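You operate a simulated robot arm through the tools that you are given. There is no shell and no other tool.

Carry out the task below with a simulated robot arm. There is one attempt and no reset: what you move stays moved.

## Task
Stop the fan, lock it out, try it, then open the fan door.
Fine: stop button, isolator off, teal padlock on, start button tried; the door stays open, the damper as it is.

The check looks at the end state, three seconds after you hand in, the way a careful person would. Anything else that was tipped, shoved, dropped, spilled or broken makes it a failure.

## Robot
A 6-joint arm with a two-finger gripper, fixed in place. Base frame: the origin is at the foot of the arm, x ahead of it, y to its left, z up. Lengths are in m, angles in rad, forces in N, time in s.
With the tool pointing down near the work surface it reaches from about 0.38 to 0.86 m from the base axis. Its first joint turns from -2.897 to 2.897 rad. Payload 2.45 kg.
The tool frame sits at the grasp point between the pads (the TCP): z along the fingers, y along the line on which they close. The tips reach 0.02 m beyond it. Largest opening 0.14 m; the body of the gripper starts 0.168 m behind the TCP.
Orientation is that of the tool frame in the base frame, as [roll, pitch, yaw] about the fixed x, y, z axes, in that order (R = Rz(yaw) Ry(pitch) Rx(roll)). With the fingers straight down and closing along the base's y, the tool's x points along the base's -x, its y along +y and its z along -z.

## Interface
- The arm moves only by the tool nudge_tool. Its argument "deltas" is a list of rows, each a list of 3 entries, a list of its own where there are three numbers: the opening in per cent of the stroke, from 0 (shut) to 100 (fully open), then the shift along the tool's x, y, z in units of 25 mm (1.0 is 25 mm), then the turn, a rotation vector about the tool's x, y, z in units of 8 degrees (1.0 is 8 degrees). In form: [[gripper, [dx, dy, dz], [wx, wy, wz]], ...]. A call has 1 to 20 rows; each row shifts and turns the commanded pose from where the row before left it, along the tool's axes as they then stand. A call with a number of a shift or a turn outside -1 to 1 is refused whole. Each row takes 0.2 s and may step no farther than 0.05 m and 0.15 rad from the row before; otherwise, or with a gripper value out of range, the whole call is refused. A pose out of reach is approached as far as the arm can. The call stops where the force on the tool passes 40 N (or 10 N more than at its start, if that is more) or the arm is blocked; 0.2 s more then pass. Each finger travels about 0.045 m/s and halts on what it meets, pressing with about 36 N; the grip force reading is that of the motor and also rises with nothing between the fingers. The clock runs only during rows and for 0.2 s after the last one: add rows that do not move to give the fingers time. The reply holds the time, the measured pose of the TCP, the force on the tool along the base axes, the opening and the grip force, in the units named above and with some noise, with the torque about the TCP (base axes, N m) and any sound that the robot's microphone picked up, and new pictures: "show" is both (left out), scene, wrist or none.
- Cameras (640 x 400 px; columns grow to the right, rows downward): "scene" is fixed at [0.3954, 0.6546, 1.6398]; the picture's right is [-1.00, 0.01, 0.00], its down [0.00, 0.31, -0.95] and it looks along [-0.01, -0.95, -0.31] (base axes); focal length 333 px, centre (320, 200). "wrist" rides on the gripper at [0.078, 0.011, -0.209] in the tool frame; the picture's right is [-0.14, 0.99, 0.00], its down [-0.92, -0.13, -0.37] and it looks along [-0.37, -0.05, 0.93] (tool axes); focal length 280 px, centre (320, 200). There is no depth. A picture from a camera that has moved, and an enlarged one, comes with that camera's place and axes in the base frame and with its lens. The place of the scene camera against the robot may be out by one fixed shift of up to 0.025 m in any direction.
- raise_lower(by): slides the trunk up (or, below 0, down) by that many m; the arm rides with it, the base frame stays. It gives what a move gives, with no picture.
- zoom(camera, box): a new picture of the part [left, top, right, bottom] of that camera's present view, enlarged. The clock stands still meanwhile.
- hand_in(): hands the job in; it is judged then, once.

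Places have to be worked out from the pictures, the camera data and where the tool is seen. Open the gripper and draw the arm clear of the work before you hand the job in, unless the task says otherwise.

The tools are called after ">>>" by a JSON object that holds its "name" and its "arguments". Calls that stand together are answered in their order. nudge_tool: Moves the arm, as the interface text tells. Its arguments: {"type":"object","properties":{"deltas":{"type":"array"},"show":{"type":"string","enum":["both","scene","wrist","none"]}},"required":["deltas"]} The other tools are called the same way: raise_lower (by) slides the trunk up or down; zoom (camera, box) takes an enlarged picture of a part of a camera's view; hand_in () hands the job in.

At the start:

```text
time: 0.0
tool_pos: [0.179, -0.5218, 1.4608]
ee_rot: [3.139, 0.001, 3.141]
wrist_force: [0.4, -0.2, 0.3]
wrist_torque: [0.0, 0.01, 0.02]
width: 0.14
grasp_force: 0.1
trunk travel left (down, up): [-0.175, 0.055]
```

scene: 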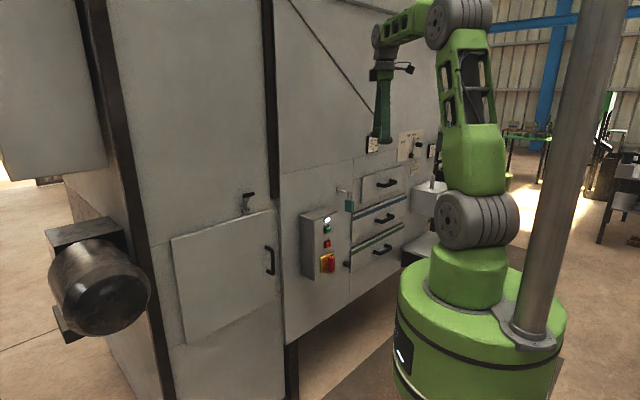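
wrist: 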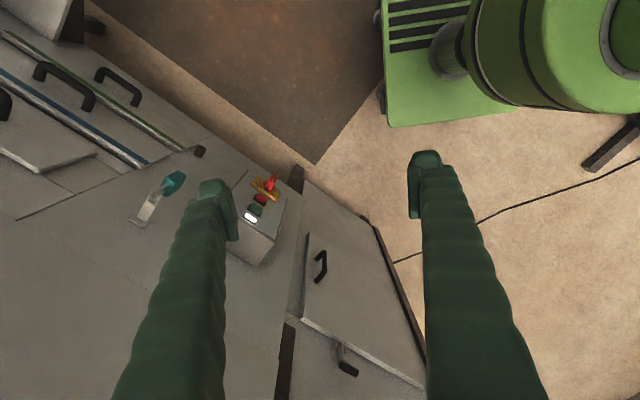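

I begin by looking closely at the panel, the door and the padlock before moving anything.

>>> {"name": "zoom", "arguments": {"camera": "scene", "box": [280, 170, 420, 290]}}

>>> {"name": "zoom", "arguments": {"camera": "scene", "box": [160, 180, 300, 350]}}

>>> {"name": "zoom", "arguments": {"camera": "wrist", "box": [100, 140, 400, 400]}}

>>> {"name": "zoom", "arguments": {"camera": "scene", "box": [350, 110, 460, 200]}}

```text
3.33 times, centred on (350, 230) of scene
camera zoom: at [0.3954, 0.6546, 1.6398], right [-1.0, 0.01, 0.0], down [0.0, 0.31, -0.95], along [-0.01, -0.95, -0.31], focal length 1110 px, centre (220, 100)
```

zoom: 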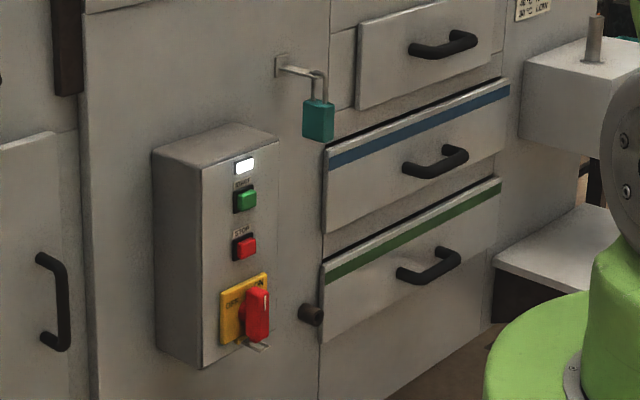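

```text
2.35 times, centred on (230, 265) of scene
camera zoom: at [0.3954, 0.6546, 1.6398], right [-1.0, 0.01, 0.0], down [0.0, 0.31, -0.95], along [-0.01, -0.95, -0.31], focal length 784 px, centre (532, 47)
```

zoom: 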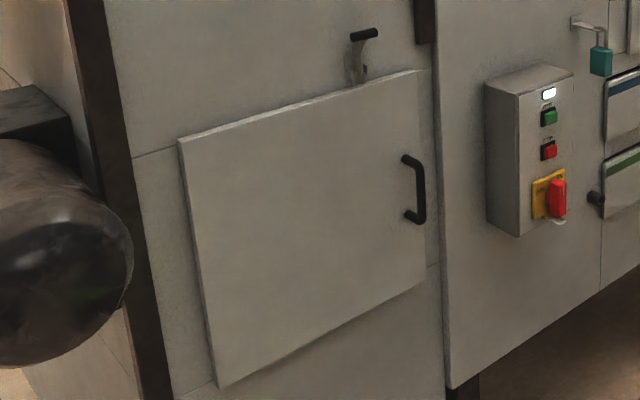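

```text
1.54 times, centred on (250, 270) of wrist
camera zoom: at [0.0998, -0.5101, 1.6718], right [0.14, 0.99, 0.0], down [0.92, -0.13, 0.37], along [0.37, -0.05, -0.93], focal length 431 px, centre (428, 92)
```

zoom: 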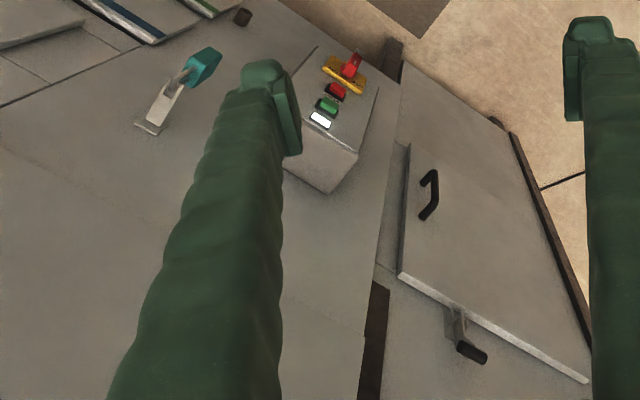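

```text
4.44 times, centred on (405, 155) of scene
camera zoom: at [0.3954, 0.6546, 1.6398], right [-1.0, 0.01, 0.0], down [0.0, 0.31, -0.95], along [-0.01, -0.95, -0.31], focal length 1480 px, centre (-58, 400)
```

zoom: 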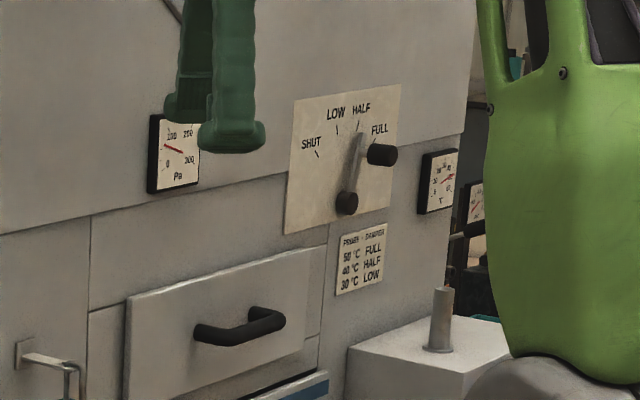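

The lamp triangulates to about (0.35,-0.70,1.10), the isolator to (0.33,-0.69,0.90), the padlock to (0.24,-0.83,1.12) and the door handle to (0.58,-0.57,0.98). That puts the panel about 37° off the base x axis. I'll start turning the tool towards the panel, halfway first.

>>> {"name": "nudge_tool", "arguments": {"deltas": [[100, [0, 0, 0], [0.393, -0.798, 0.393]], [100, [0, 0, 0], [0.393, -0.798, 0.393]], [100, [0, 0, 0], [0.393, -0.798, 0.393]], [100, [0, 0, 0], [0.393, -0.798, 0.393]], [100, [0, 0, 0], [0.393, -0.798, 0.393]], [100, [0, 0, 0], [0.393, -0.798, 0.393]]]}}

```text
time: 1.4
tool_pos: [0.1787, -0.5219, 1.4625]
ee_rot: [-2.886, 0.707, 2.889]
wrist_force: [0.0, -0.3, 0.1]
wrist_torque: [-0.01, 0.01, -0.01]
width: 0.1401
grasp_force: 0.0
trunk travel left (down, up): [-0.175, 0.055]
camera wrist: at [0.0101, -0.4128, 1.5641], right [0.5, 0.86, -0.1], down [0.43, -0.14, 0.89], along [0.76, -0.49, -0.44], focal length 280 px, centre (320, 200)
```

scene: 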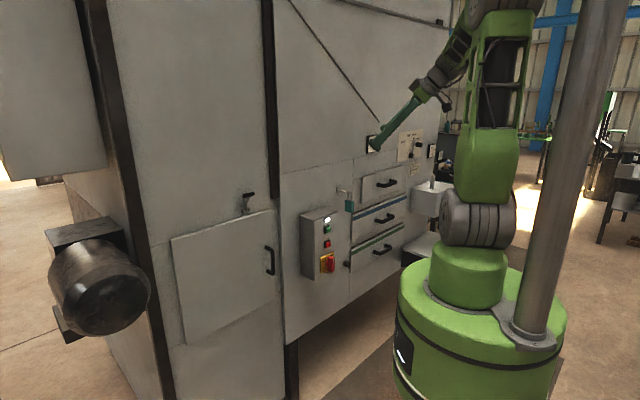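
wrist: 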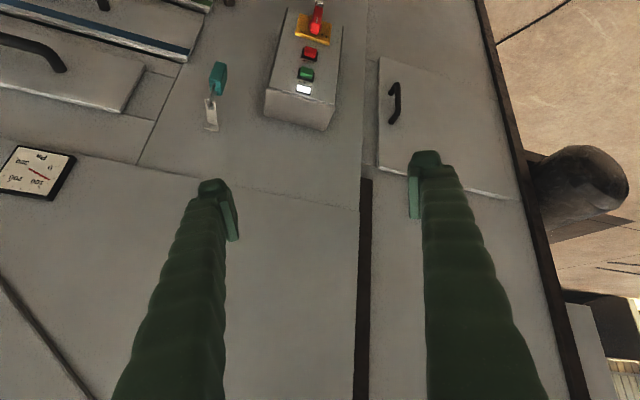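

The panel is in plain view and the arm follows. I finish the turn so the tool points straight at the panel.

>>> {"name": "nudge_tool", "arguments": {"deltas": [[100, [0, 0, 0], [0.393, -0.798, 0.393]], [100, [0, 0, 0], [0.393, -0.798, 0.393]], [100, [0, 0, 0], [0.393, -0.798, 0.393]], [100, [0, 0, 0], [0.393, -0.798, 0.393]], [100, [0, 0, 0], [0.393, -0.798, 0.393]], [100, [0, 0, 0], [0.393, -0.798, 0.393]], [100, [0, 0, 0], [0.393, -0.798, 0.393]]]}}

```text
time: 3.0
tool_pos: [0.1769, -0.5305, 1.4627]
ee_rot: [-3.108, 1.567, 2.264]
wrist_force: [0.6, 0.6, -0.3]
wrist_torque: [-0.01, -0.02, 0.04]
width: 0.14
grasp_force: 0.1
out of reach, approached as far as the arm can: row 7
trunk travel left (down, up): [-0.175, 0.055]
camera wrist: at [0.0555, -0.3575, 1.3874], right [0.78, 0.61, 0.14], down [-0.32, 0.21, 0.92], along [0.53, -0.77, 0.36], focal length 280 px, centre (320, 200)
```

scene: 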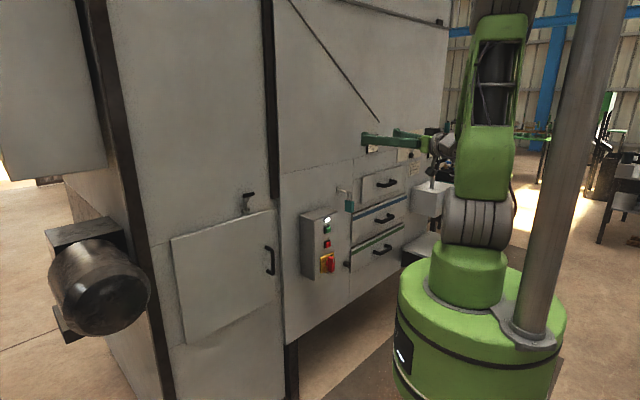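
wrist: 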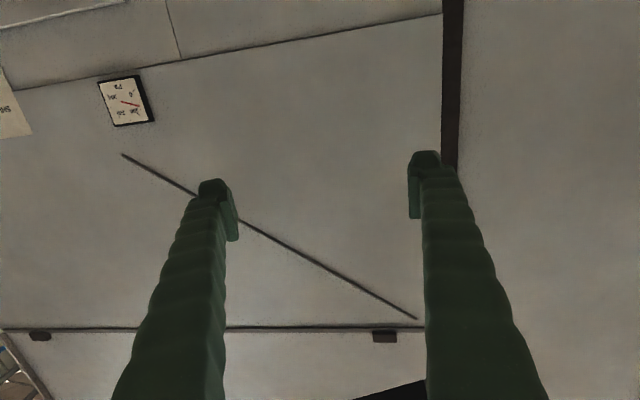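

The tool is now horizontal and facing the panel, near the arm's fold limit. I lower the trunk to bring the shoulder closer to the height of the controls.

>>> {"name": "raise_lower", "arguments": {"by": -0.15}}

```text
time: 4.8
tool_pos: [0.1764, -0.529, 1.3146]
ee_rot: [-2.802, 1.567, 2.573]
wrist_force: [-0.1, 0.0, -1.4]
wrist_torque: [0.01, 0.02, 0.01]
width: 0.14
grasp_force: 0.0
trunk travel left (down, up): [-0.025, 0.205]
```

The trunk is down and the tool is steady. I move forward 5 cm and down 25 cm to bring the control box into the wrist view.

>>> {"name": "nudge_tool", "arguments": {"deltas": [[100, [0, 0, 1], [0, 0, 0]], [100, [0, 0, 1], [0, 0, 0]], [100, [1, 0, 0], [0, 0, 0]], [100, [1, 0, 0], [0, 0, 0]], [100, [1, 0, 0], [0, 0, 0]], [100, [1, 0, 0], [0, 0, 0]], [100, [1, 0, 0], [0, 0, 0]], [100, [1, 0, 0], [0, 0, 0]], [100, [1, 0, 0], [0, 0, 0]], [100, [1, 0, 0], [0, 0, 0]], [100, [1, 0, 0], [0, 0, 0]], [100, [1, 0, 0], [0, 0, 0]]]}}

```text
time: 7.3
tool_pos: [0.1814, -0.628, 1.1445]
ee_rot: [2.431, 1.559, 1.524]
wrist_force: [0.0, -0.6, -0.3]
wrist_torque: [-0.02, -0.01, -0.04]
width: 0.1398
grasp_force: 0.1
out of reach, approached as far as the arm can: row 7, 8, 9, 10, 11, 12
trunk travel left (down, up): [-0.025, 0.205]
camera wrist: at [0.0603, -0.4552, 1.0686], right [0.78, 0.61, 0.15], down [-0.33, 0.2, 0.92], along [0.53, -0.77, 0.36], focal length 280 px, centre (320, 200)
```

scene: 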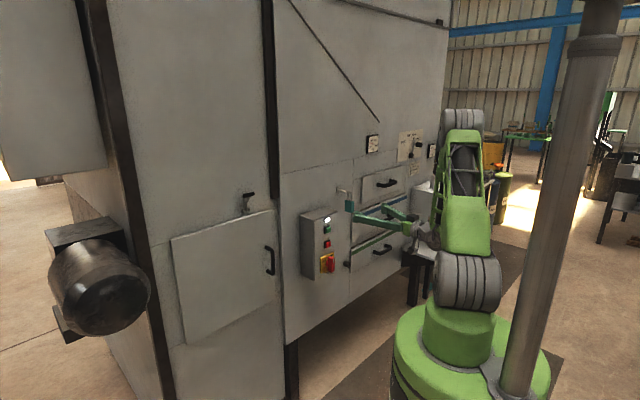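
wrist: 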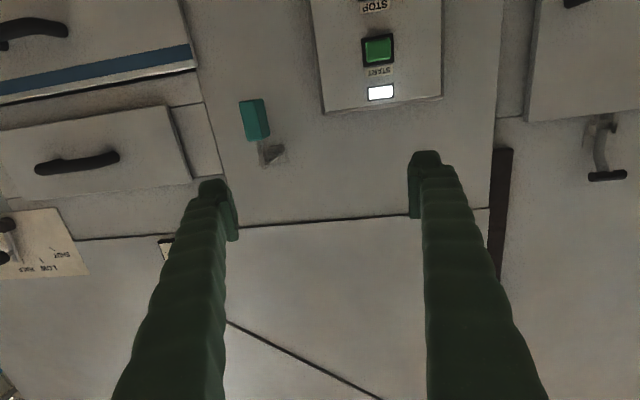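

The start button sits at about (0.355,-0.71,1.034) and the stop button below it near z≈0.97. The box front is about 0.78 m out along the panel normal. I'll shift sideways and forward in front of the box, clear of it, then go down for a better look.

>>> {"name": "nudge_tool", "arguments": {"deltas": [[100, [0, 1, 0], [0, 0, 0]], [100, [0, 1, 0], [0, 0, 0]], [100, [0, 0.5, 1], [0, 0, 0]], [100, [0, 0, 1], [0, 0, 0]], [100, [0, 0, 0], [0, 0, 0]]]}}

```text
time: 8.6
tool_pos: [0.2581, -0.6477, 1.1656]
ee_rot: [-2.737, 1.566, 2.637]
wrist_force: [-0.5, 0.1, -0.3]
wrist_torque: [0.01, -0.02, 0.0]
width: 0.1399
grasp_force: 0.0
out of reach, approached as far as the arm can: row 1, 2
trunk travel left (down, up): [-0.025, 0.205]
camera wrist: at [0.1372, -0.4751, 1.0891], right [0.78, 0.61, 0.14], down [-0.32, 0.21, 0.92], along [0.53, -0.77, 0.36], focal length 280 px, centre (320, 200)
```

scene: 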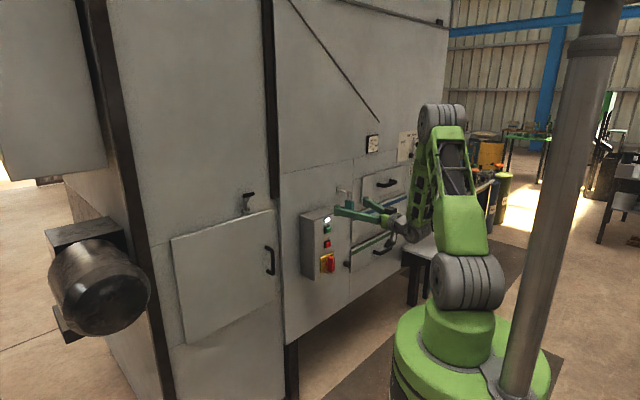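
wrist: 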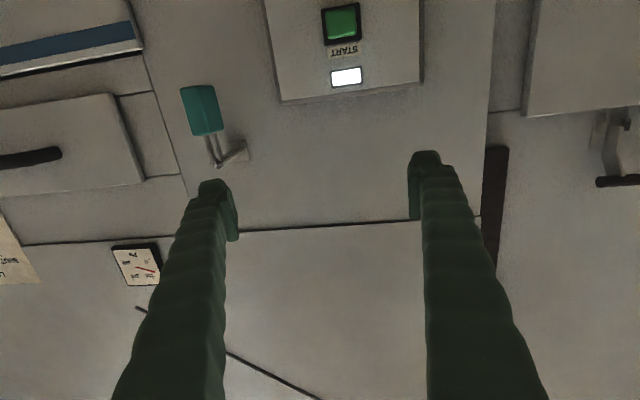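

Now the arm is in reach again at about 0.67 along the normal. I go down 17 cm and 3.5 cm sideways to see the isolator and stop button.

>>> {"name": "nudge_tool", "arguments": {"deltas": [[100, [1, 0.5, 0], [0, 0, 0]], [100, [1, 0.5, 0], [0, 0, 0]], [100, [1, 0.5, 0], [0, 0, 0]], [100, [1, 0, 0], [0, 0, 0]], [100, [1, 0, 0], [0, 0, 0]], [100, [1, 0, 0], [0, 0, 0]], [100, [1, 0, 0], [0, 0, 0]], [100, [0, 0, 0], [0, 0, 0]]]}}

```text
time: 10.3
tool_pos: [0.2662, -0.7158, 1.069]
ee_rot: [2.189, 1.558, 1.285]
wrist_force: [-0.2, 0.1, -0.8]
wrist_torque: [0.0, -0.01, -0.03]
width: 0.1399
grasp_force: 0.0
out of reach, approached as far as the arm can: row 1, 2, 3, 4, 5, 6, 7
trunk travel left (down, up): [-0.025, 0.205]
camera wrist: at [0.1447, -0.5433, 0.9936], right [0.78, 0.61, 0.15], down [-0.33, 0.2, 0.92], along [0.53, -0.77, 0.36], focal length 280 px, centre (320, 200)
```

scene: 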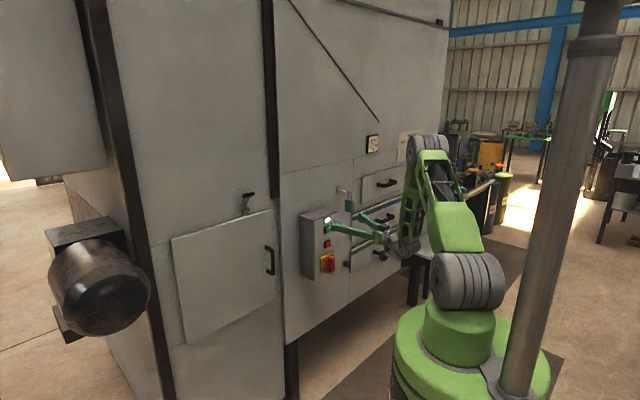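
wrist: 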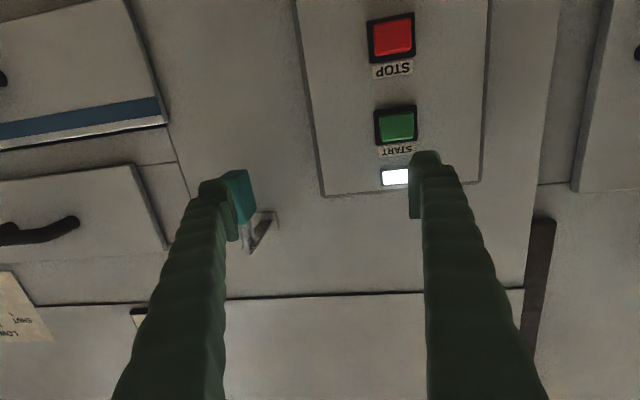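

The arm keeps drifting outward because it cannot hold the tool horizontal this low and close in. I zoom in to see the arm's joints and the box before going on.

>>> {"name": "zoom", "arguments": {"camera": "scene", "box": [280, 110, 540, 340]}}

>>> {"name": "zoom", "arguments": {"camera": "scene", "box": [290, 180, 400, 280]}}

>>> {"name": "zoom", "arguments": {"camera": "wrist", "box": [180, 100, 360, 280]}}

```text
1.74 times, centred on (410, 225) of scene
camera zoom: at [0.3954, 0.6546, 1.6398], right [-1.0, 0.01, 0.0], down [0.0, 0.31, -0.95], along [-0.01, -0.95, -0.31], focal length 579 px, centre (164, 156)
```

zoom: 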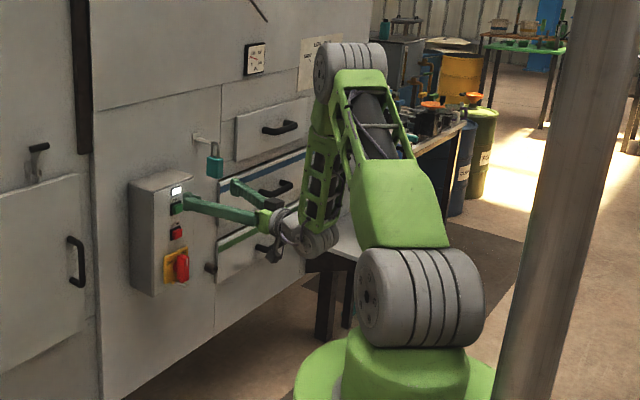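

```text
4.00 times, centred on (345, 230) of scene
camera zoom: at [0.3954, 0.6546, 1.6398], right [-1.0, 0.01, 0.0], down [0.0, 0.31, -0.95], along [-0.01, -0.95, -0.31], focal length 1332 px, centre (220, 80)
```

zoom: 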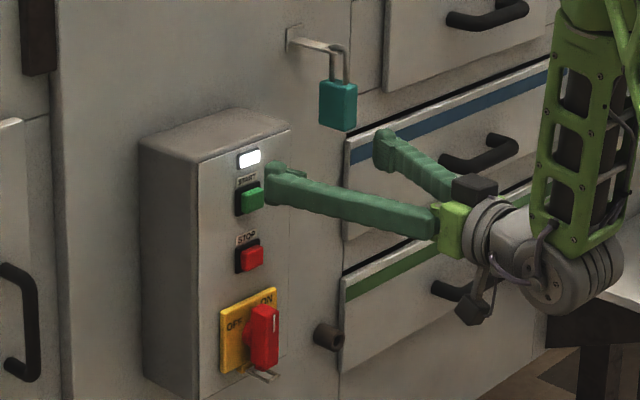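

```text
2.22 times, centred on (270, 190) of wrist
camera zoom: at [0.1447, -0.5433, 0.9936], right [0.78, 0.61, 0.15], down [-0.33, 0.2, 0.92], along [0.53, -0.77, 0.36], focal length 623 px, centre (431, 222)
```

zoom: 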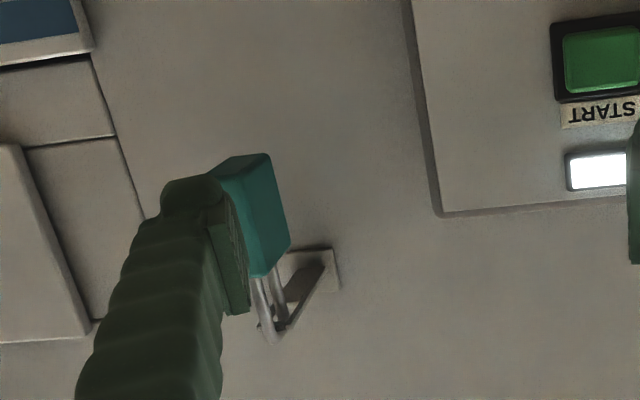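

The forearm hangs almost vertical with the wrist bent back, so I tilt the tool nose-down by 30° about its own y to ease the wrist, and look again.

>>> {"name": "nudge_tool", "arguments": {"deltas": [[100, [0, 0, 0], [0, 0.9375, 0]], [100, [0, 0, 0], [0, 0.9375, 0]], [100, [0, 0, 0], [0, 0.9375, 0]], [100, [0, 0, 0], [0, 0.9375, 0]]]}}

```text
time: 11.3
tool_pos: [0.2639, -0.7142, 1.0697]
ee_rot: [-3.14, 1.04, 2.232]
wrist_force: [0.5, -0.2, 0.2]
wrist_torque: [-0.05, 0.0, 0.0]
width: 0.14
grasp_force: 0.1
trunk travel left (down, up): [-0.025, 0.205]
camera wrist: at [0.1373, -0.5326, 1.108], right [0.83, 0.55, 0.12], down [-0.01, -0.19, 0.98], along [0.56, -0.81, -0.15], focal length 280 px, centre (320, 200)
```

scene: 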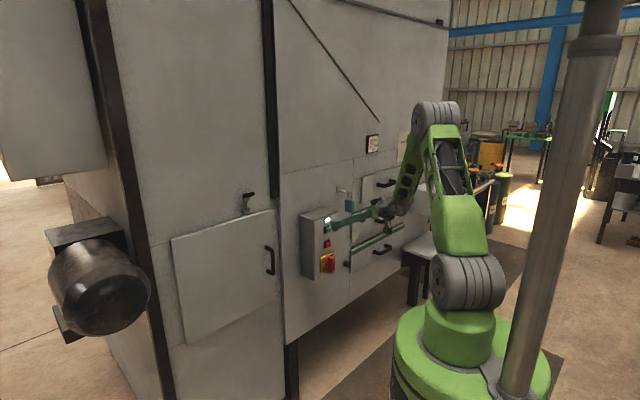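
wrist: 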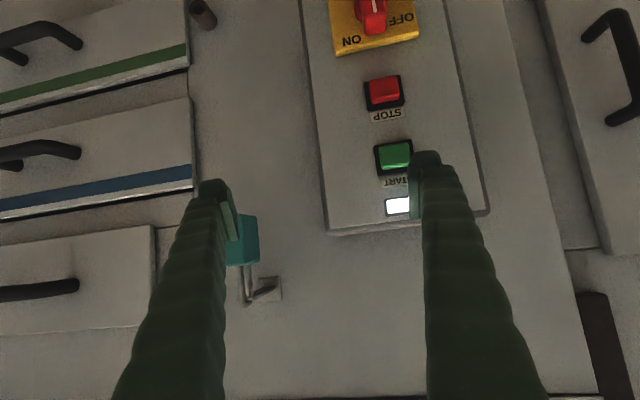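

The tilt works: the isolator with its ON and OFF marks is now visible. I back off slightly, move down 12 cm and sideways to bring the isolator into full view.

>>> {"name": "nudge_tool", "arguments": {"deltas": [[100, [0.3, 0.4, -0.5], [0, 0, 0]], [100, [0.79, 0.4, 0.23], [0, 0, 0]], [100, [0.79, 0.4, 0.23], [0, 0, 0]], [100, [0.79, 0.4, 0.23], [0, 0, 0]], [100, [0.79, 0.4, 0.23], [0, 0, 0]], [100, [0.79, 0.4, 0.23], [0, 0, 0]]]}}

>>> {"name": "zoom", "arguments": {"camera": "wrist", "box": [220, 0, 460, 200]}}

```text
time: 12.8
tool_pos: [0.2895, -0.6468, 0.9721]
ee_rot: [-3.138, 1.045, 2.235]
wrist_force: [0.2, 0.3, -0.1]
wrist_torque: [0.03, -0.02, -0.01]
width: 0.1401
grasp_force: 0.1
trunk travel left (down, up): [-0.025, 0.205]
camera wrist: at [0.1615, -0.4652, 1.0103], right [0.82, 0.55, 0.12], down [-0.01, -0.19, 0.98], along [0.57, -0.81, -0.15], focal length 280 px, centre (320, 200)
```

scene: 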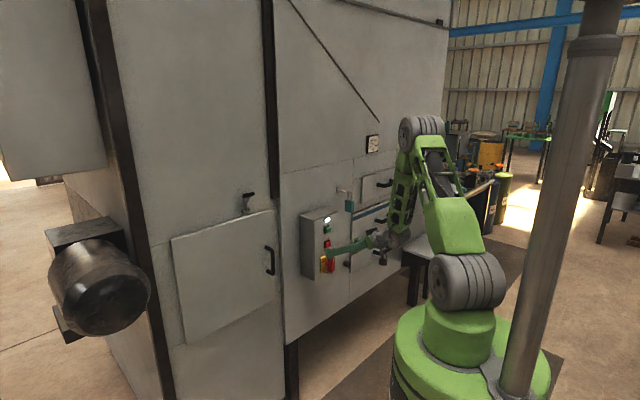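
wrist: 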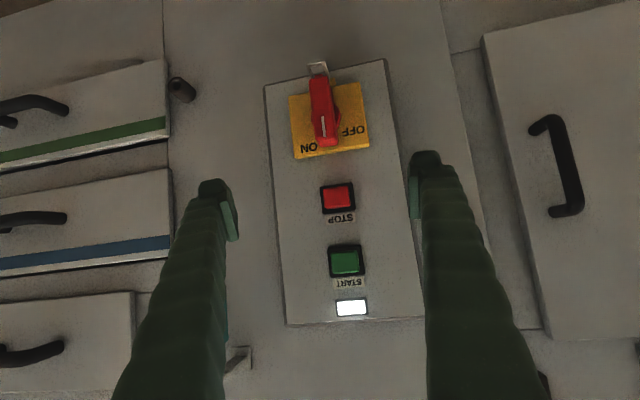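

```text
2.00 times, centred on (340, 100) of wrist
camera zoom: at [0.1615, -0.4652, 1.0103], right [0.82, 0.55, 0.12], down [-0.01, -0.19, 0.98], along [0.57, -0.81, -0.15], focal length 561 px, centre (280, 400)
```

zoom: 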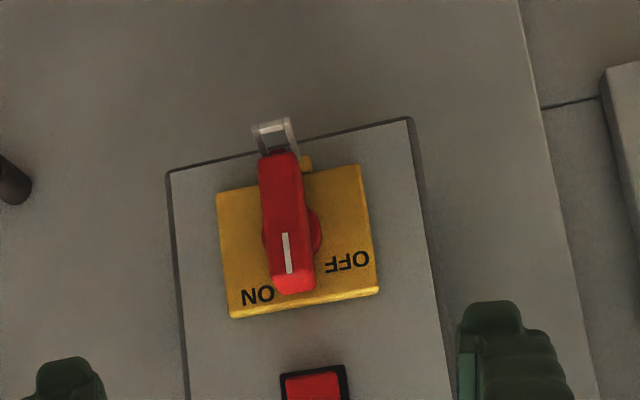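

I now see it well: a red handle with a white pointer up at ON and OFF to the left, STOP at about (0.354,-0.706,0.963) and START at z≈1.033. I close the fingers and line up in front of STOP, still about 3 cm off.

>>> {"name": "nudge_tool", "arguments": {"deltas": [[0, [0, 0.3, 0], [0, 0, 0]], [0, [0, 0.3, 0], [0, 0, 0]], [0, [0.49, 0, 0.28], [0, 0, 0]], [0, [0, 0, 0], [0, 0, 0]], [0, [0, 0, 0], [0, 0, 0]], [0, [0, 0, 0], [0, 0, 0]], [0, [0, 0, 0], [0, 0, 0]], [0, [0, 0, 0], [0, 0, 0]], [0, [-0.3, 0, 0.52], [0, 0, 0]]]}}

>>> {"name": "zoom", "arguments": {"camera": "wrist", "box": [220, 20, 460, 240]}}

```text
time: 14.8
tool_pos: [0.3086, -0.6488, 0.957]
ee_rot: [3.137, 1.041, 2.229]
wrist_force: [0.2, 0.1, 0.7]
wrist_torque: [0.01, -0.01, -0.04]
width: 0.0
grasp_force: 29.4
trunk travel left (down, up): [-0.025, 0.205]
camera wrist: at [0.181, -0.4672, 0.9955], right [0.82, 0.55, 0.12], down [-0.01, -0.19, 0.98], along [0.57, -0.81, -0.15], focal length 280 px, centre (320, 200)
```

scene: 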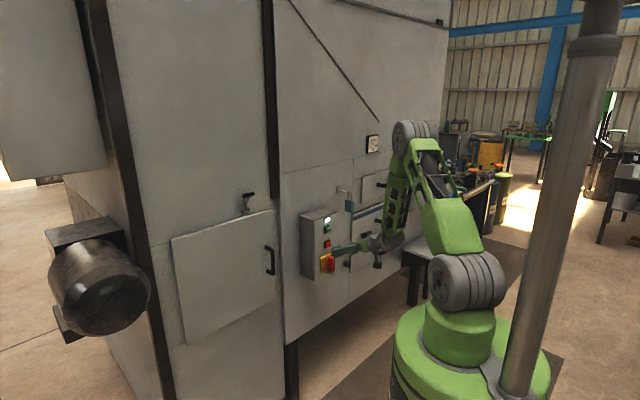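
wrist: 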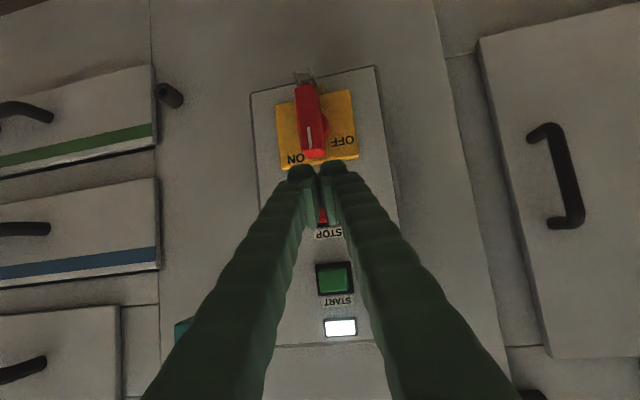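

```text
1.82 times, centred on (340, 130) of wrist
camera zoom: at [0.181, -0.4672, 0.9955], right [0.82, 0.55, 0.12], down [-0.01, -0.19, 0.98], along [0.57, -0.81, -0.15], focal length 510 px, centre (284, 327)
```

zoom: 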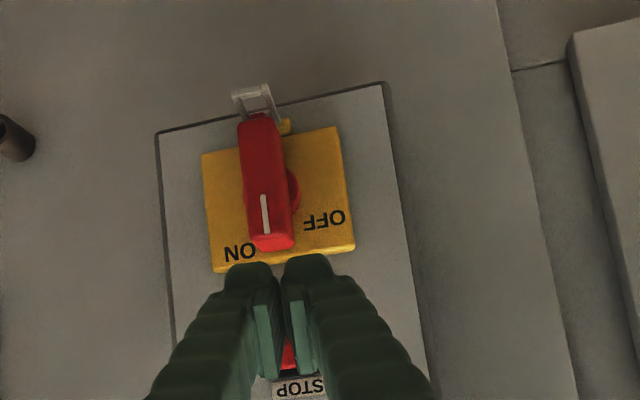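

Fingers are closed and lined up on STOP (d' ≈ -0.150, z ≈ 0.957), tips about 5 cm from the face. I advance along the panel normal in small steps.

>>> {"name": "nudge_tool", "arguments": {"deltas": [[0, [-0.1, 0, 0.173], [0, 0, 0]], [0, [-0.1, 0, 0.173], [0, 0, 0]], [0, [-0.1, 0, 0.173], [0, 0, 0]], [0, [-0.1, 0, 0.173], [0, 0, 0]], [0, [-0.1, 0, 0.173], [0, 0, 0]], [0, [-0.1, 0, 0.173], [0, 0, 0]], [0, [0, 0, 0], [0, 0, 0]]]}}

```text
time: 16.4
tool_pos: [0.3265, -0.6718, 0.9554]
ee_rot: [-3.14, 1.043, 2.234]
wrist_force: [0.5, 0.2, -0.3]
wrist_torque: [-0.01, 0.0, -0.04]
width: 0.0004
grasp_force: 29.1
trunk travel left (down, up): [-0.025, 0.205]
camera wrist: at [0.1994, -0.491, 0.9942], right [0.82, 0.55, 0.12], down [-0.01, -0.19, 0.98], along [0.57, -0.81, -0.15], focal length 280 px, centre (320, 200)
```

scene: 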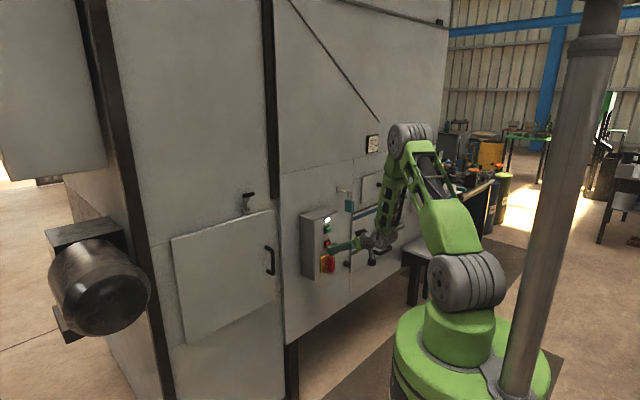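
wrist: 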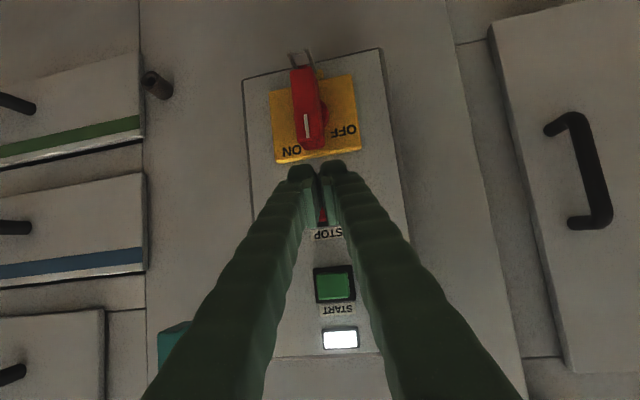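

No contact yet at n ≈ -0.732. I continue in 2.5 mm steps and watch the force and sound.

>>> {"name": "nudge_tool", "arguments": {"deltas": [[0, [-0.05, 0, 0.0866], [0, 0, 0]], [0, [-0.05, 0, 0.0866], [0, 0, 0]], [0, [-0.05, 0, 0.0866], [0, 0, 0]], [0, [-0.05, 0, 0.0866], [0, 0, 0]], [0, [0, 0, 0], [0, 0, 0]]], "show": "wrist"}}

```text
time: 17.6
tool_pos: [0.333, -0.6799, 0.9541]
ee_rot: [-3.138, 1.043, 2.233]
wrist_force: [-0.3, -0.9, -0.2]
wrist_torque: [0.01, 0.0, -0.02]
width: 0.0001
grasp_force: 29.4
trunk travel left (down, up): [-0.025, 0.205]
camera wrist: at [0.2053, -0.4986, 0.9927], right [0.82, 0.55, 0.12], down [-0.01, -0.19, 0.98], along [0.57, -0.81, -0.15], focal length 280 px, centre (320, 200)
```

wrist: 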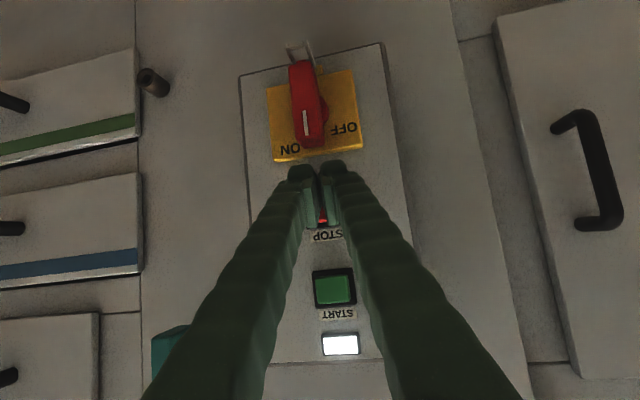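

Still free at n ≈ -0.742. I keep going in 2.5 mm steps.

>>> {"name": "nudge_tool", "arguments": {"deltas": [[0, [-0.06, 0, 0.0866], [0, 0, 0]], [0, [-0.06, 0, 0.0866], [0, 0, 0]], [0, [-0.06, 0, 0.0866], [0, 0, 0]], [0, [0, 0, 0], [0, 0, 0]]], "show": "wrist"}}

```text
time: 18.6
tool_pos: [0.3383, -0.6863, 0.9554]
ee_rot: [-3.14, 1.042, 2.232]
wrist_force: [-4.4, 3.7, -0.1]
wrist_torque: [-0.02, -0.03, 0.03]
width: 0.0
grasp_force: 29.3
trunk travel left (down, up): [-0.025, 0.205]
heard: click
camera wrist: at [0.2106, -0.5047, 0.9945], right [0.82, 0.55, 0.12], down [-0.01, -0.19, 0.98], along [0.57, -0.81, -0.15], focal length 280 px, centre (320, 200)
```

wrist: 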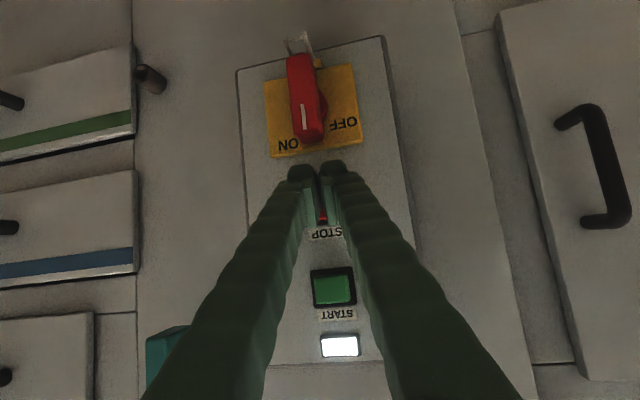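

A click with about 6 N along the normal means STOP was pressed. I back off and check the lamp.

>>> {"name": "nudge_tool", "arguments": {"deltas": [[0, [0.2, 0, -0.346], [0, 0, 0]], [0, [0.3, 0, -0.52], [0, 0, 0]], [0, [0.3, 0, -0.52], [0, 0, 0]], [0, [0.3, 0, -0.52], [0, 0, 0]], [40, [0, 0, 0], [0, 0, 0]], [40, [0, 0, 0], [0, 0, 0]], [40, [0, 0, 0], [0, 0, 0]], [40, [0, 0, 0], [0, 0, 0]]]}}

>>> {"name": "zoom", "arguments": {"camera": "wrist", "box": [220, 20, 460, 370]}}

>>> {"name": "zoom", "arguments": {"camera": "scene", "box": [290, 180, 400, 280]}}

```text
time: 20.4
tool_pos: [0.3035, -0.6441, 0.9584]
ee_rot: [3.136, 1.041, 2.225]
wrist_force: [-0.2, -0.5, 0.0]
wrist_torque: [0.03, -0.01, -0.01]
width: 0.0561
grasp_force: 0.1
trunk travel left (down, up): [-0.025, 0.205]
camera wrist: at [0.1762, -0.4626, 0.9978], right [0.82, 0.55, 0.12], down [-0.01, -0.2, 0.98], along [0.57, -0.81, -0.15], focal length 280 px, centre (320, 200)
```

scene: 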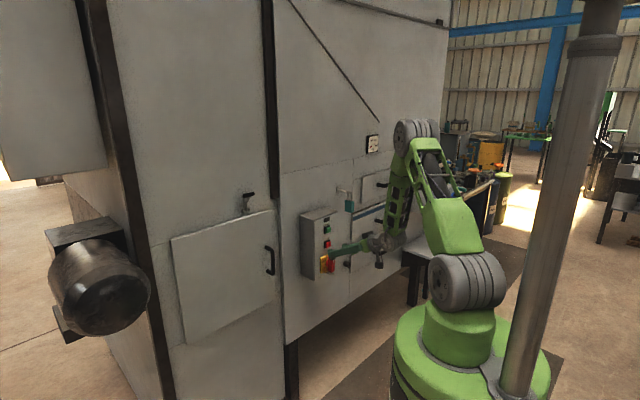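
wrist: 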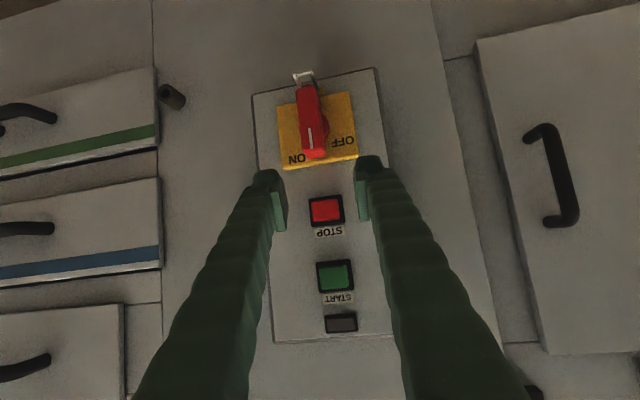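

```text
1.14 times, centred on (340, 195) of wrist
camera zoom: at [0.1762, -0.4626, 0.9978], right [0.82, 0.55, 0.12], down [-0.01, -0.2, 0.98], along [0.57, -0.81, -0.15], focal length 320 px, centre (297, 206)
```

zoom: 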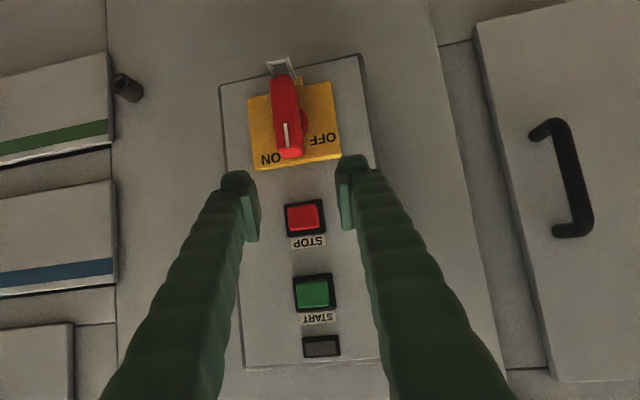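

```text
4.00 times, centred on (345, 230) of scene
camera zoom: at [0.3954, 0.6546, 1.6398], right [-1.0, 0.01, 0.0], down [0.0, 0.31, -0.95], along [-0.01, -0.95, -0.31], focal length 1332 px, centre (220, 80)
```

zoom: 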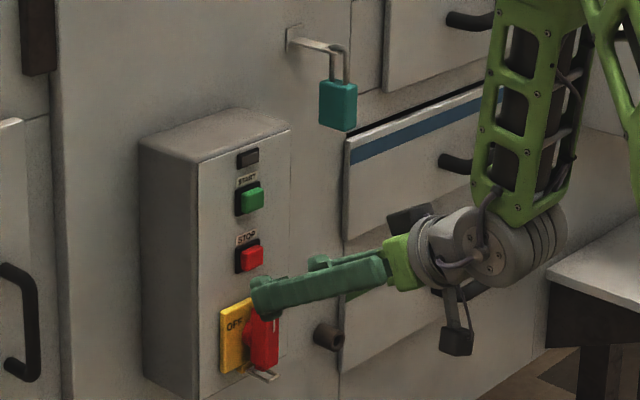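

The lamp went dark, so the fan is stopped. The panel seams show the wall really lies at 45°, so I yaw the tool 7° to square it up. Then I close the fingers and place them to the right of the isolator handle's top end, still in front of the handle.

>>> {"name": "nudge_tool", "arguments": {"deltas": [[0, [0, 0, 0], [-0.7655, 0, -0.449]], [0, [0, -0.6, 0], [0, 0, 0]], [0, [0, -0.6, 0], [0, 0, 0]], [0, [0, -0.56, 0], [0, 0, 0]], [0, [0.4, 0, 0.47], [0, 0, 0]], [0, [0.4, 0, 0.47], [0, 0, 0]], [0, [0.4, 0, 0.47], [0, 0, 0]], [0, [0.4, 0, 0.47], [0, 0, 0]], [0, [0, 0, 0], [0, 0, 0]]]}}

>>> {"name": "zoom", "arguments": {"camera": "wrist", "box": [200, 0, 460, 240]}}

>>> {"name": "zoom", "arguments": {"camera": "scene", "box": [300, 210, 380, 280]}}

```text
time: 22.4
tool_pos: [0.2865, -0.6887, 0.8989]
ee_rot: [-3.14, 1.044, 2.357]
wrist_force: [0.8, 0.5, -0.7]
wrist_torque: [0.01, 0.02, 0.01]
width: 0.0001
grasp_force: 29.2
trunk travel left (down, up): [-0.025, 0.205]
camera wrist: at [0.1383, -0.525, 0.9372], right [0.75, 0.65, 0.12], down [0.01, -0.19, 0.98], along [0.66, -0.73, -0.15], focal length 280 px, centre (320, 200)
```

scene: 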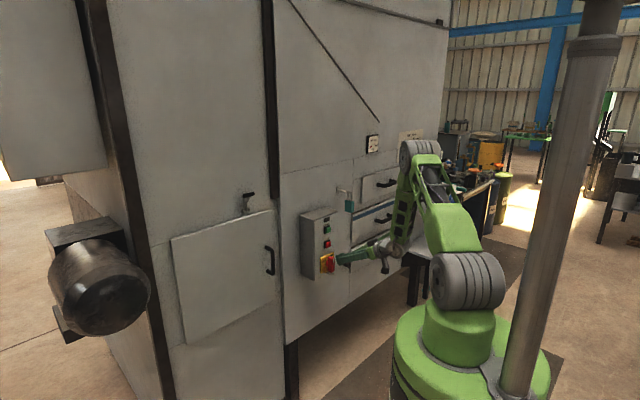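
wrist: 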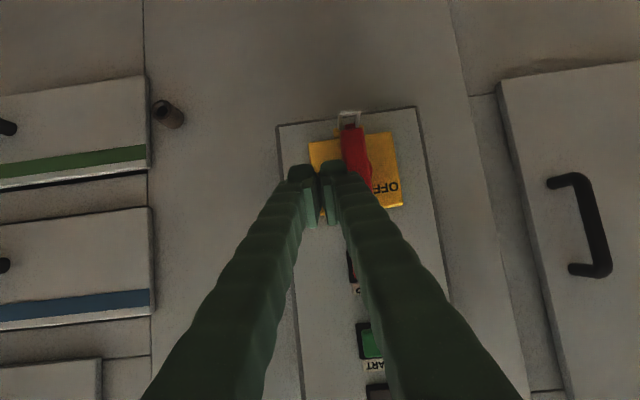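

```text
1.67 times, centred on (330, 120) of wrist
camera zoom: at [0.1383, -0.525, 0.9372], right [0.75, 0.65, 0.12], down [0.01, -0.19, 0.98], along [0.66, -0.73, -0.15], focal length 467 px, centre (303, 333)
```

zoom: 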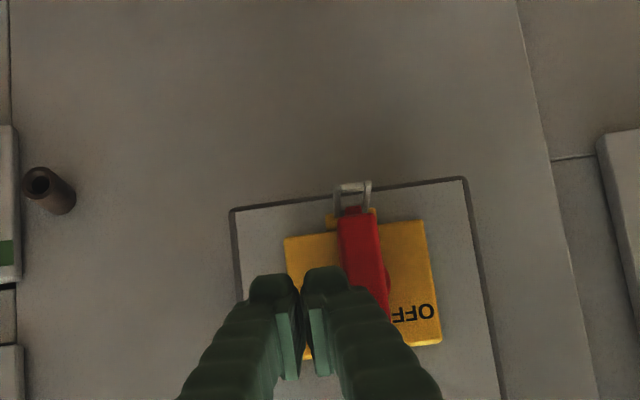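

```text
5.71 times, centred on (340, 245) of scene
camera zoom: at [0.3954, 0.6546, 1.6398], right [-1.0, 0.01, 0.0], down [0.0, 0.31, -0.95], along [-0.01, -0.95, -0.31], focal length 1903 px, centre (206, -57)
```

zoom: 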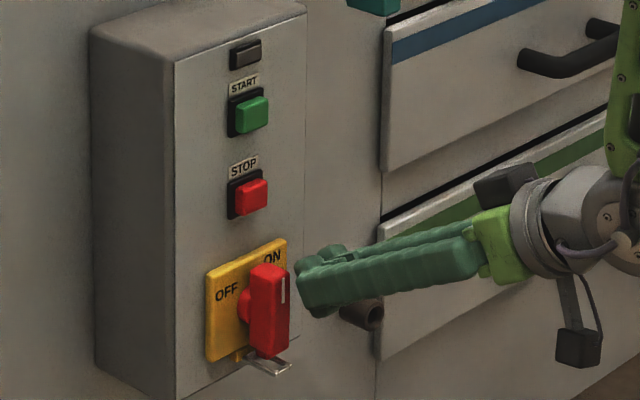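

The view confirms the fingers sit just right of the handle, with roughly 9 mm clearance. I move forward 2.6 cm so the tips are beside the handle but short of the yellow plate.

>>> {"name": "nudge_tool", "arguments": {"deltas": [[0, [-0.175, 0, 0.3], [0, 0, 0]], [0, [-0.175, 0, 0.3], [0, 0, 0]], [0, [-0.175, 0, 0.3], [0, 0, 0]], [0, [0, 0, 0], [0, 0, 0]]]}}

>>> {"name": "zoom", "arguments": {"camera": "scene", "box": [300, 210, 380, 280]}}

>>> {"name": "zoom", "arguments": {"camera": "wrist", "box": [200, 0, 460, 240]}}

```text
time: 22.9
tool_pos: [0.2917, -0.6939, 0.8981]
ee_rot: [3.139, 1.039, 2.349]
wrist_force: [-19.0, 22.2, 15.3]
wrist_torque: [-0.06, -0.6, 0.76]
width: 0.0
grasp_force: 29.5
trunk travel left (down, up): [-0.025, 0.205]
stopped in row 2: the force on the tool passed its limit at 56 N (the readings are from after the stop); the commanded pose is now the measured one
camera wrist: at [0.1443, -0.53, 0.9365], right [0.75, 0.65, 0.12], down [0.01, -0.2, 0.98], along [0.66, -0.74, -0.16], focal length 280 px, centre (320, 200)
```

scene: 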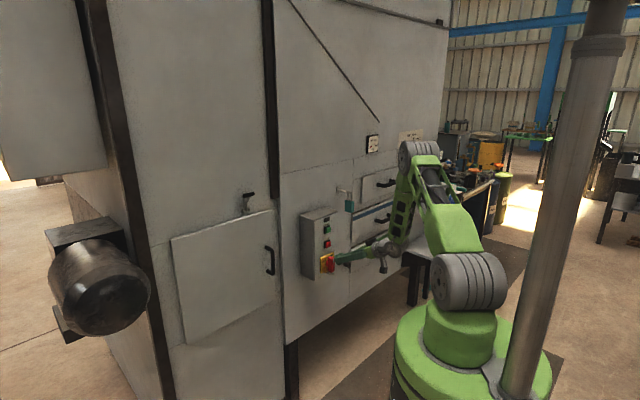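
wrist: 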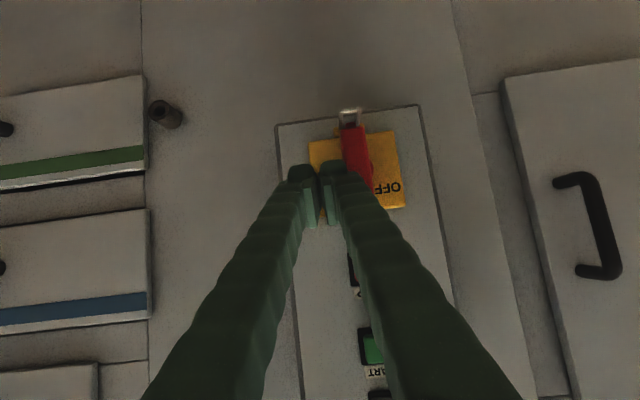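

```text
5.71 times, centred on (340, 245) of scene
camera zoom: at [0.3954, 0.6546, 1.6398], right [-1.0, 0.01, 0.0], down [0.0, 0.31, -0.95], along [-0.01, -0.95, -0.31], focal length 1903 px, centre (206, -57)
```

zoom: 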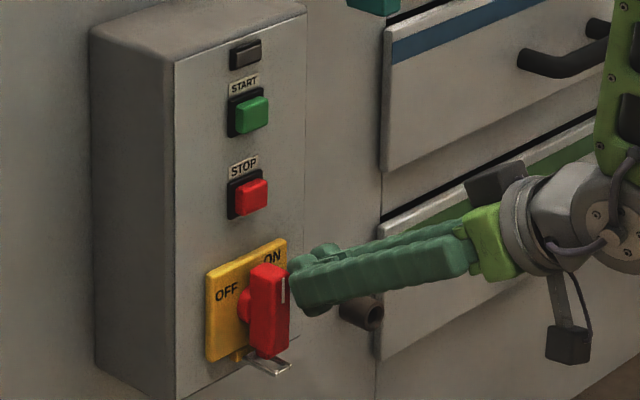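

```text
1.67 times, centred on (330, 120) of wrist
camera zoom: at [0.1443, -0.53, 0.9365], right [0.75, 0.65, 0.12], down [0.01, -0.2, 0.98], along [0.66, -0.74, -0.16], focal length 467 px, centre (303, 333)
```

zoom: 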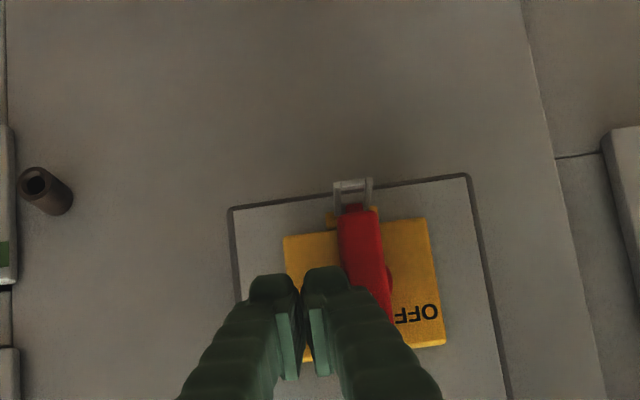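

The finger edge bumped the handle's front, because the closed finger pair is wider (about 5 cm) than I assumed. I back off, shift 1.6 cm further right, and go forward again.

>>> {"name": "nudge_tool", "arguments": {"deltas": [[0, [0.25, 0, -0.43], [0, 0, 0]], [0, [0, -0.64, 0], [0, 0, 0]], [0, [-0.2, 0, 0.345], [0, 0, 0]], [0, [-0.2, 0, 0.345], [0, 0, 0]], [0, [-0.2, 0, 0.345], [0, 0, 0]], [0, [0, 0, 0], [0, 0, 0]]]}}

>>> {"name": "zoom", "arguments": {"camera": "scene", "box": [300, 210, 380, 280]}}

>>> {"name": "zoom", "arguments": {"camera": "wrist", "box": [200, 0, 460, 240]}}

```text
time: 24.3
tool_pos: [0.2973, -0.7231, 0.8942]
ee_rot: [3.14, 1.037, 2.351]
wrist_force: [0.2, -0.6, -0.2]
wrist_torque: [0.07, 0.01, 0.0]
width: 0.0
grasp_force: 29.5
trunk travel left (down, up): [-0.025, 0.205]
camera wrist: at [0.149, -0.5583, 0.9342], right [0.75, 0.65, 0.12], down [0.02, -0.2, 0.98], along [0.66, -0.74, -0.16], focal length 280 px, centre (320, 200)
```

scene: 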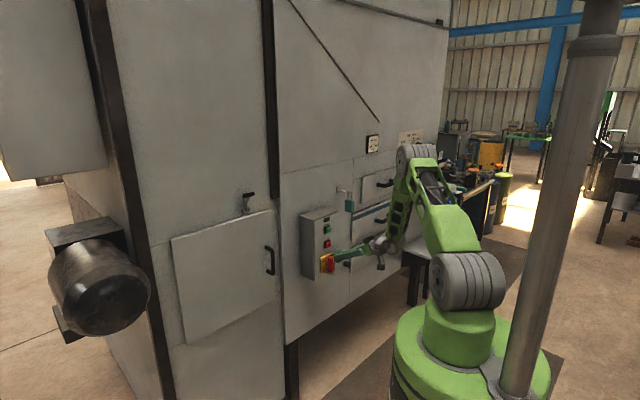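
wrist: 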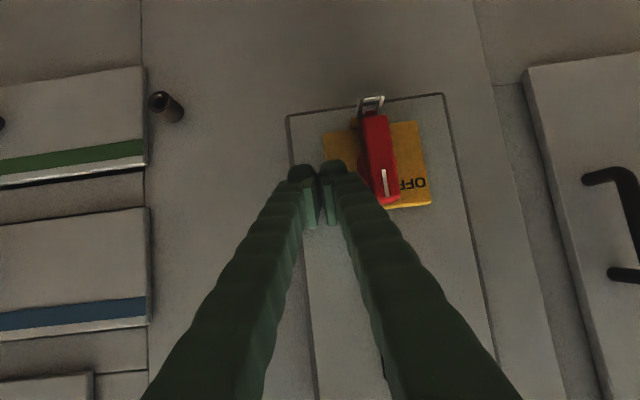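

```text
5.71 times, centred on (340, 245) of scene
camera zoom: at [0.3954, 0.6546, 1.6398], right [-1.0, 0.01, 0.0], down [0.0, 0.31, -0.95], along [-0.01, -0.95, -0.31], focal length 1903 px, centre (206, -57)
```

zoom: 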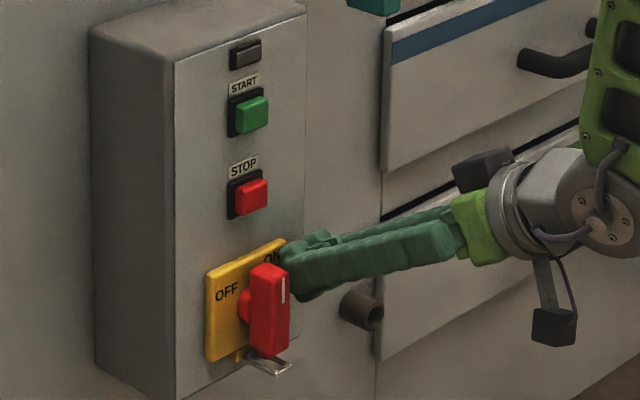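

```text
1.67 times, centred on (330, 120) of wrist
camera zoom: at [0.149, -0.5583, 0.9342], right [0.75, 0.65, 0.12], down [0.02, -0.2, 0.98], along [0.66, -0.74, -0.16], focal length 467 px, centre (303, 333)
```

zoom: 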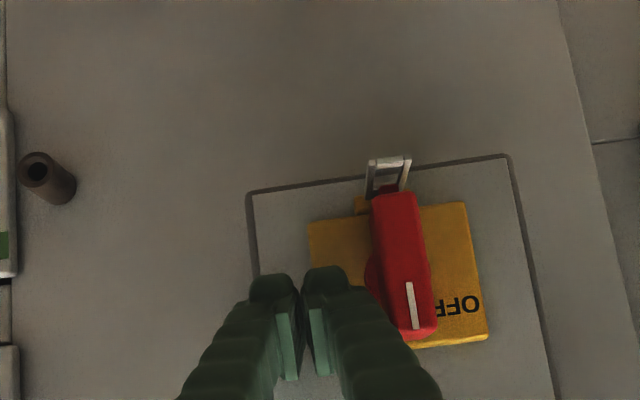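

The fingers are now clear to the right of the handle, with the tips beside it. I back off 4 mm from the plate and push the handle top to the left along the start of its arc.

>>> {"name": "nudge_tool", "arguments": {"deltas": [[0, [0.081, 0, -0.138], [0, 0, 0]], [0, [0, 0.28, 0], [0, 0, 0]], [0, [0, 0.28, 0], [0, 0, 0]], [0, [-0.143, 0.193, -0.085], [0, 0, 0]], [0, [-0.143, 0.193, -0.085], [0, 0, 0]], [0, [-0.143, 0.193, -0.085], [0, 0, 0]]]}}

>>> {"name": "zoom", "arguments": {"camera": "scene", "box": [300, 210, 380, 280]}}

>>> {"name": "zoom", "arguments": {"camera": "wrist", "box": [200, 0, 460, 240]}}

```text
time: 25.7
tool_pos: [0.3138, -0.6967, 0.9076]
ee_rot: [3.139, 1.036, 2.35]
wrist_force: [0.5, 0.3, 1.1]
wrist_torque: [0.02, -0.02, -0.04]
width: 0.0
grasp_force: 29.3
trunk travel left (down, up): [-0.025, 0.205]
camera wrist: at [0.1656, -0.5336, 0.9473], right [0.75, 0.65, 0.12], down [0.02, -0.2, 0.98], along [0.66, -0.73, -0.16], focal length 280 px, centre (320, 200)
```

scene: 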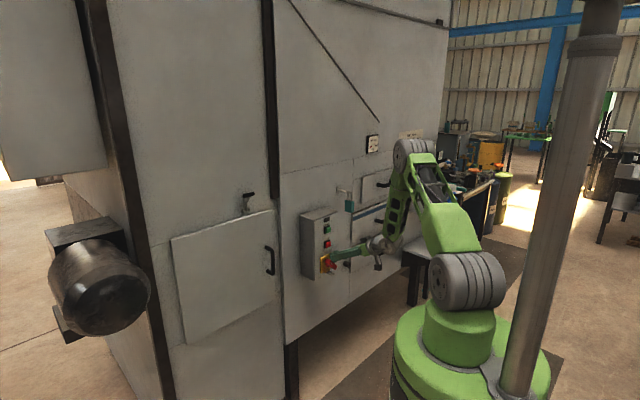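
wrist: 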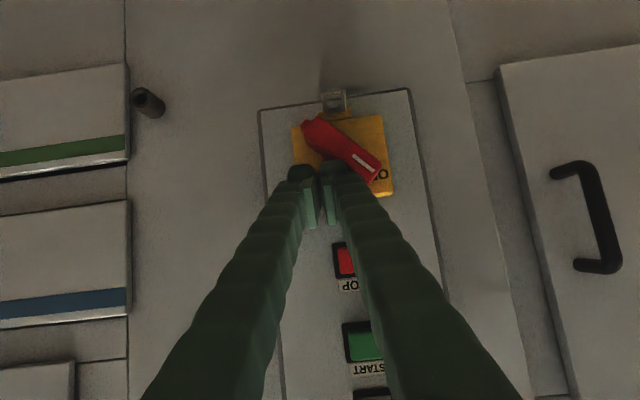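

```text
5.71 times, centred on (340, 245) of scene
camera zoom: at [0.3954, 0.6546, 1.6398], right [-1.0, 0.01, 0.0], down [0.0, 0.31, -0.95], along [-0.01, -0.95, -0.31], focal length 1903 px, centre (206, -57)
```

zoom: 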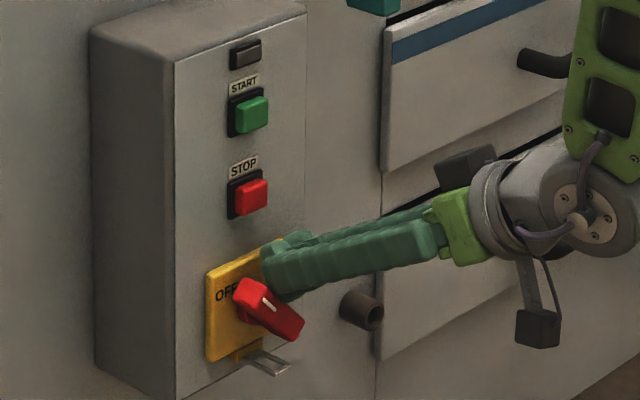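

```text
1.67 times, centred on (330, 120) of wrist
camera zoom: at [0.1656, -0.5336, 0.9473], right [0.75, 0.65, 0.12], down [0.02, -0.2, 0.98], along [0.66, -0.73, -0.16], focal length 467 px, centre (303, 333)
```

zoom: 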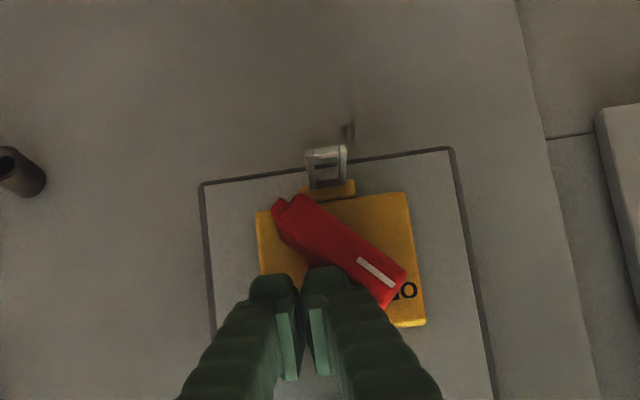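

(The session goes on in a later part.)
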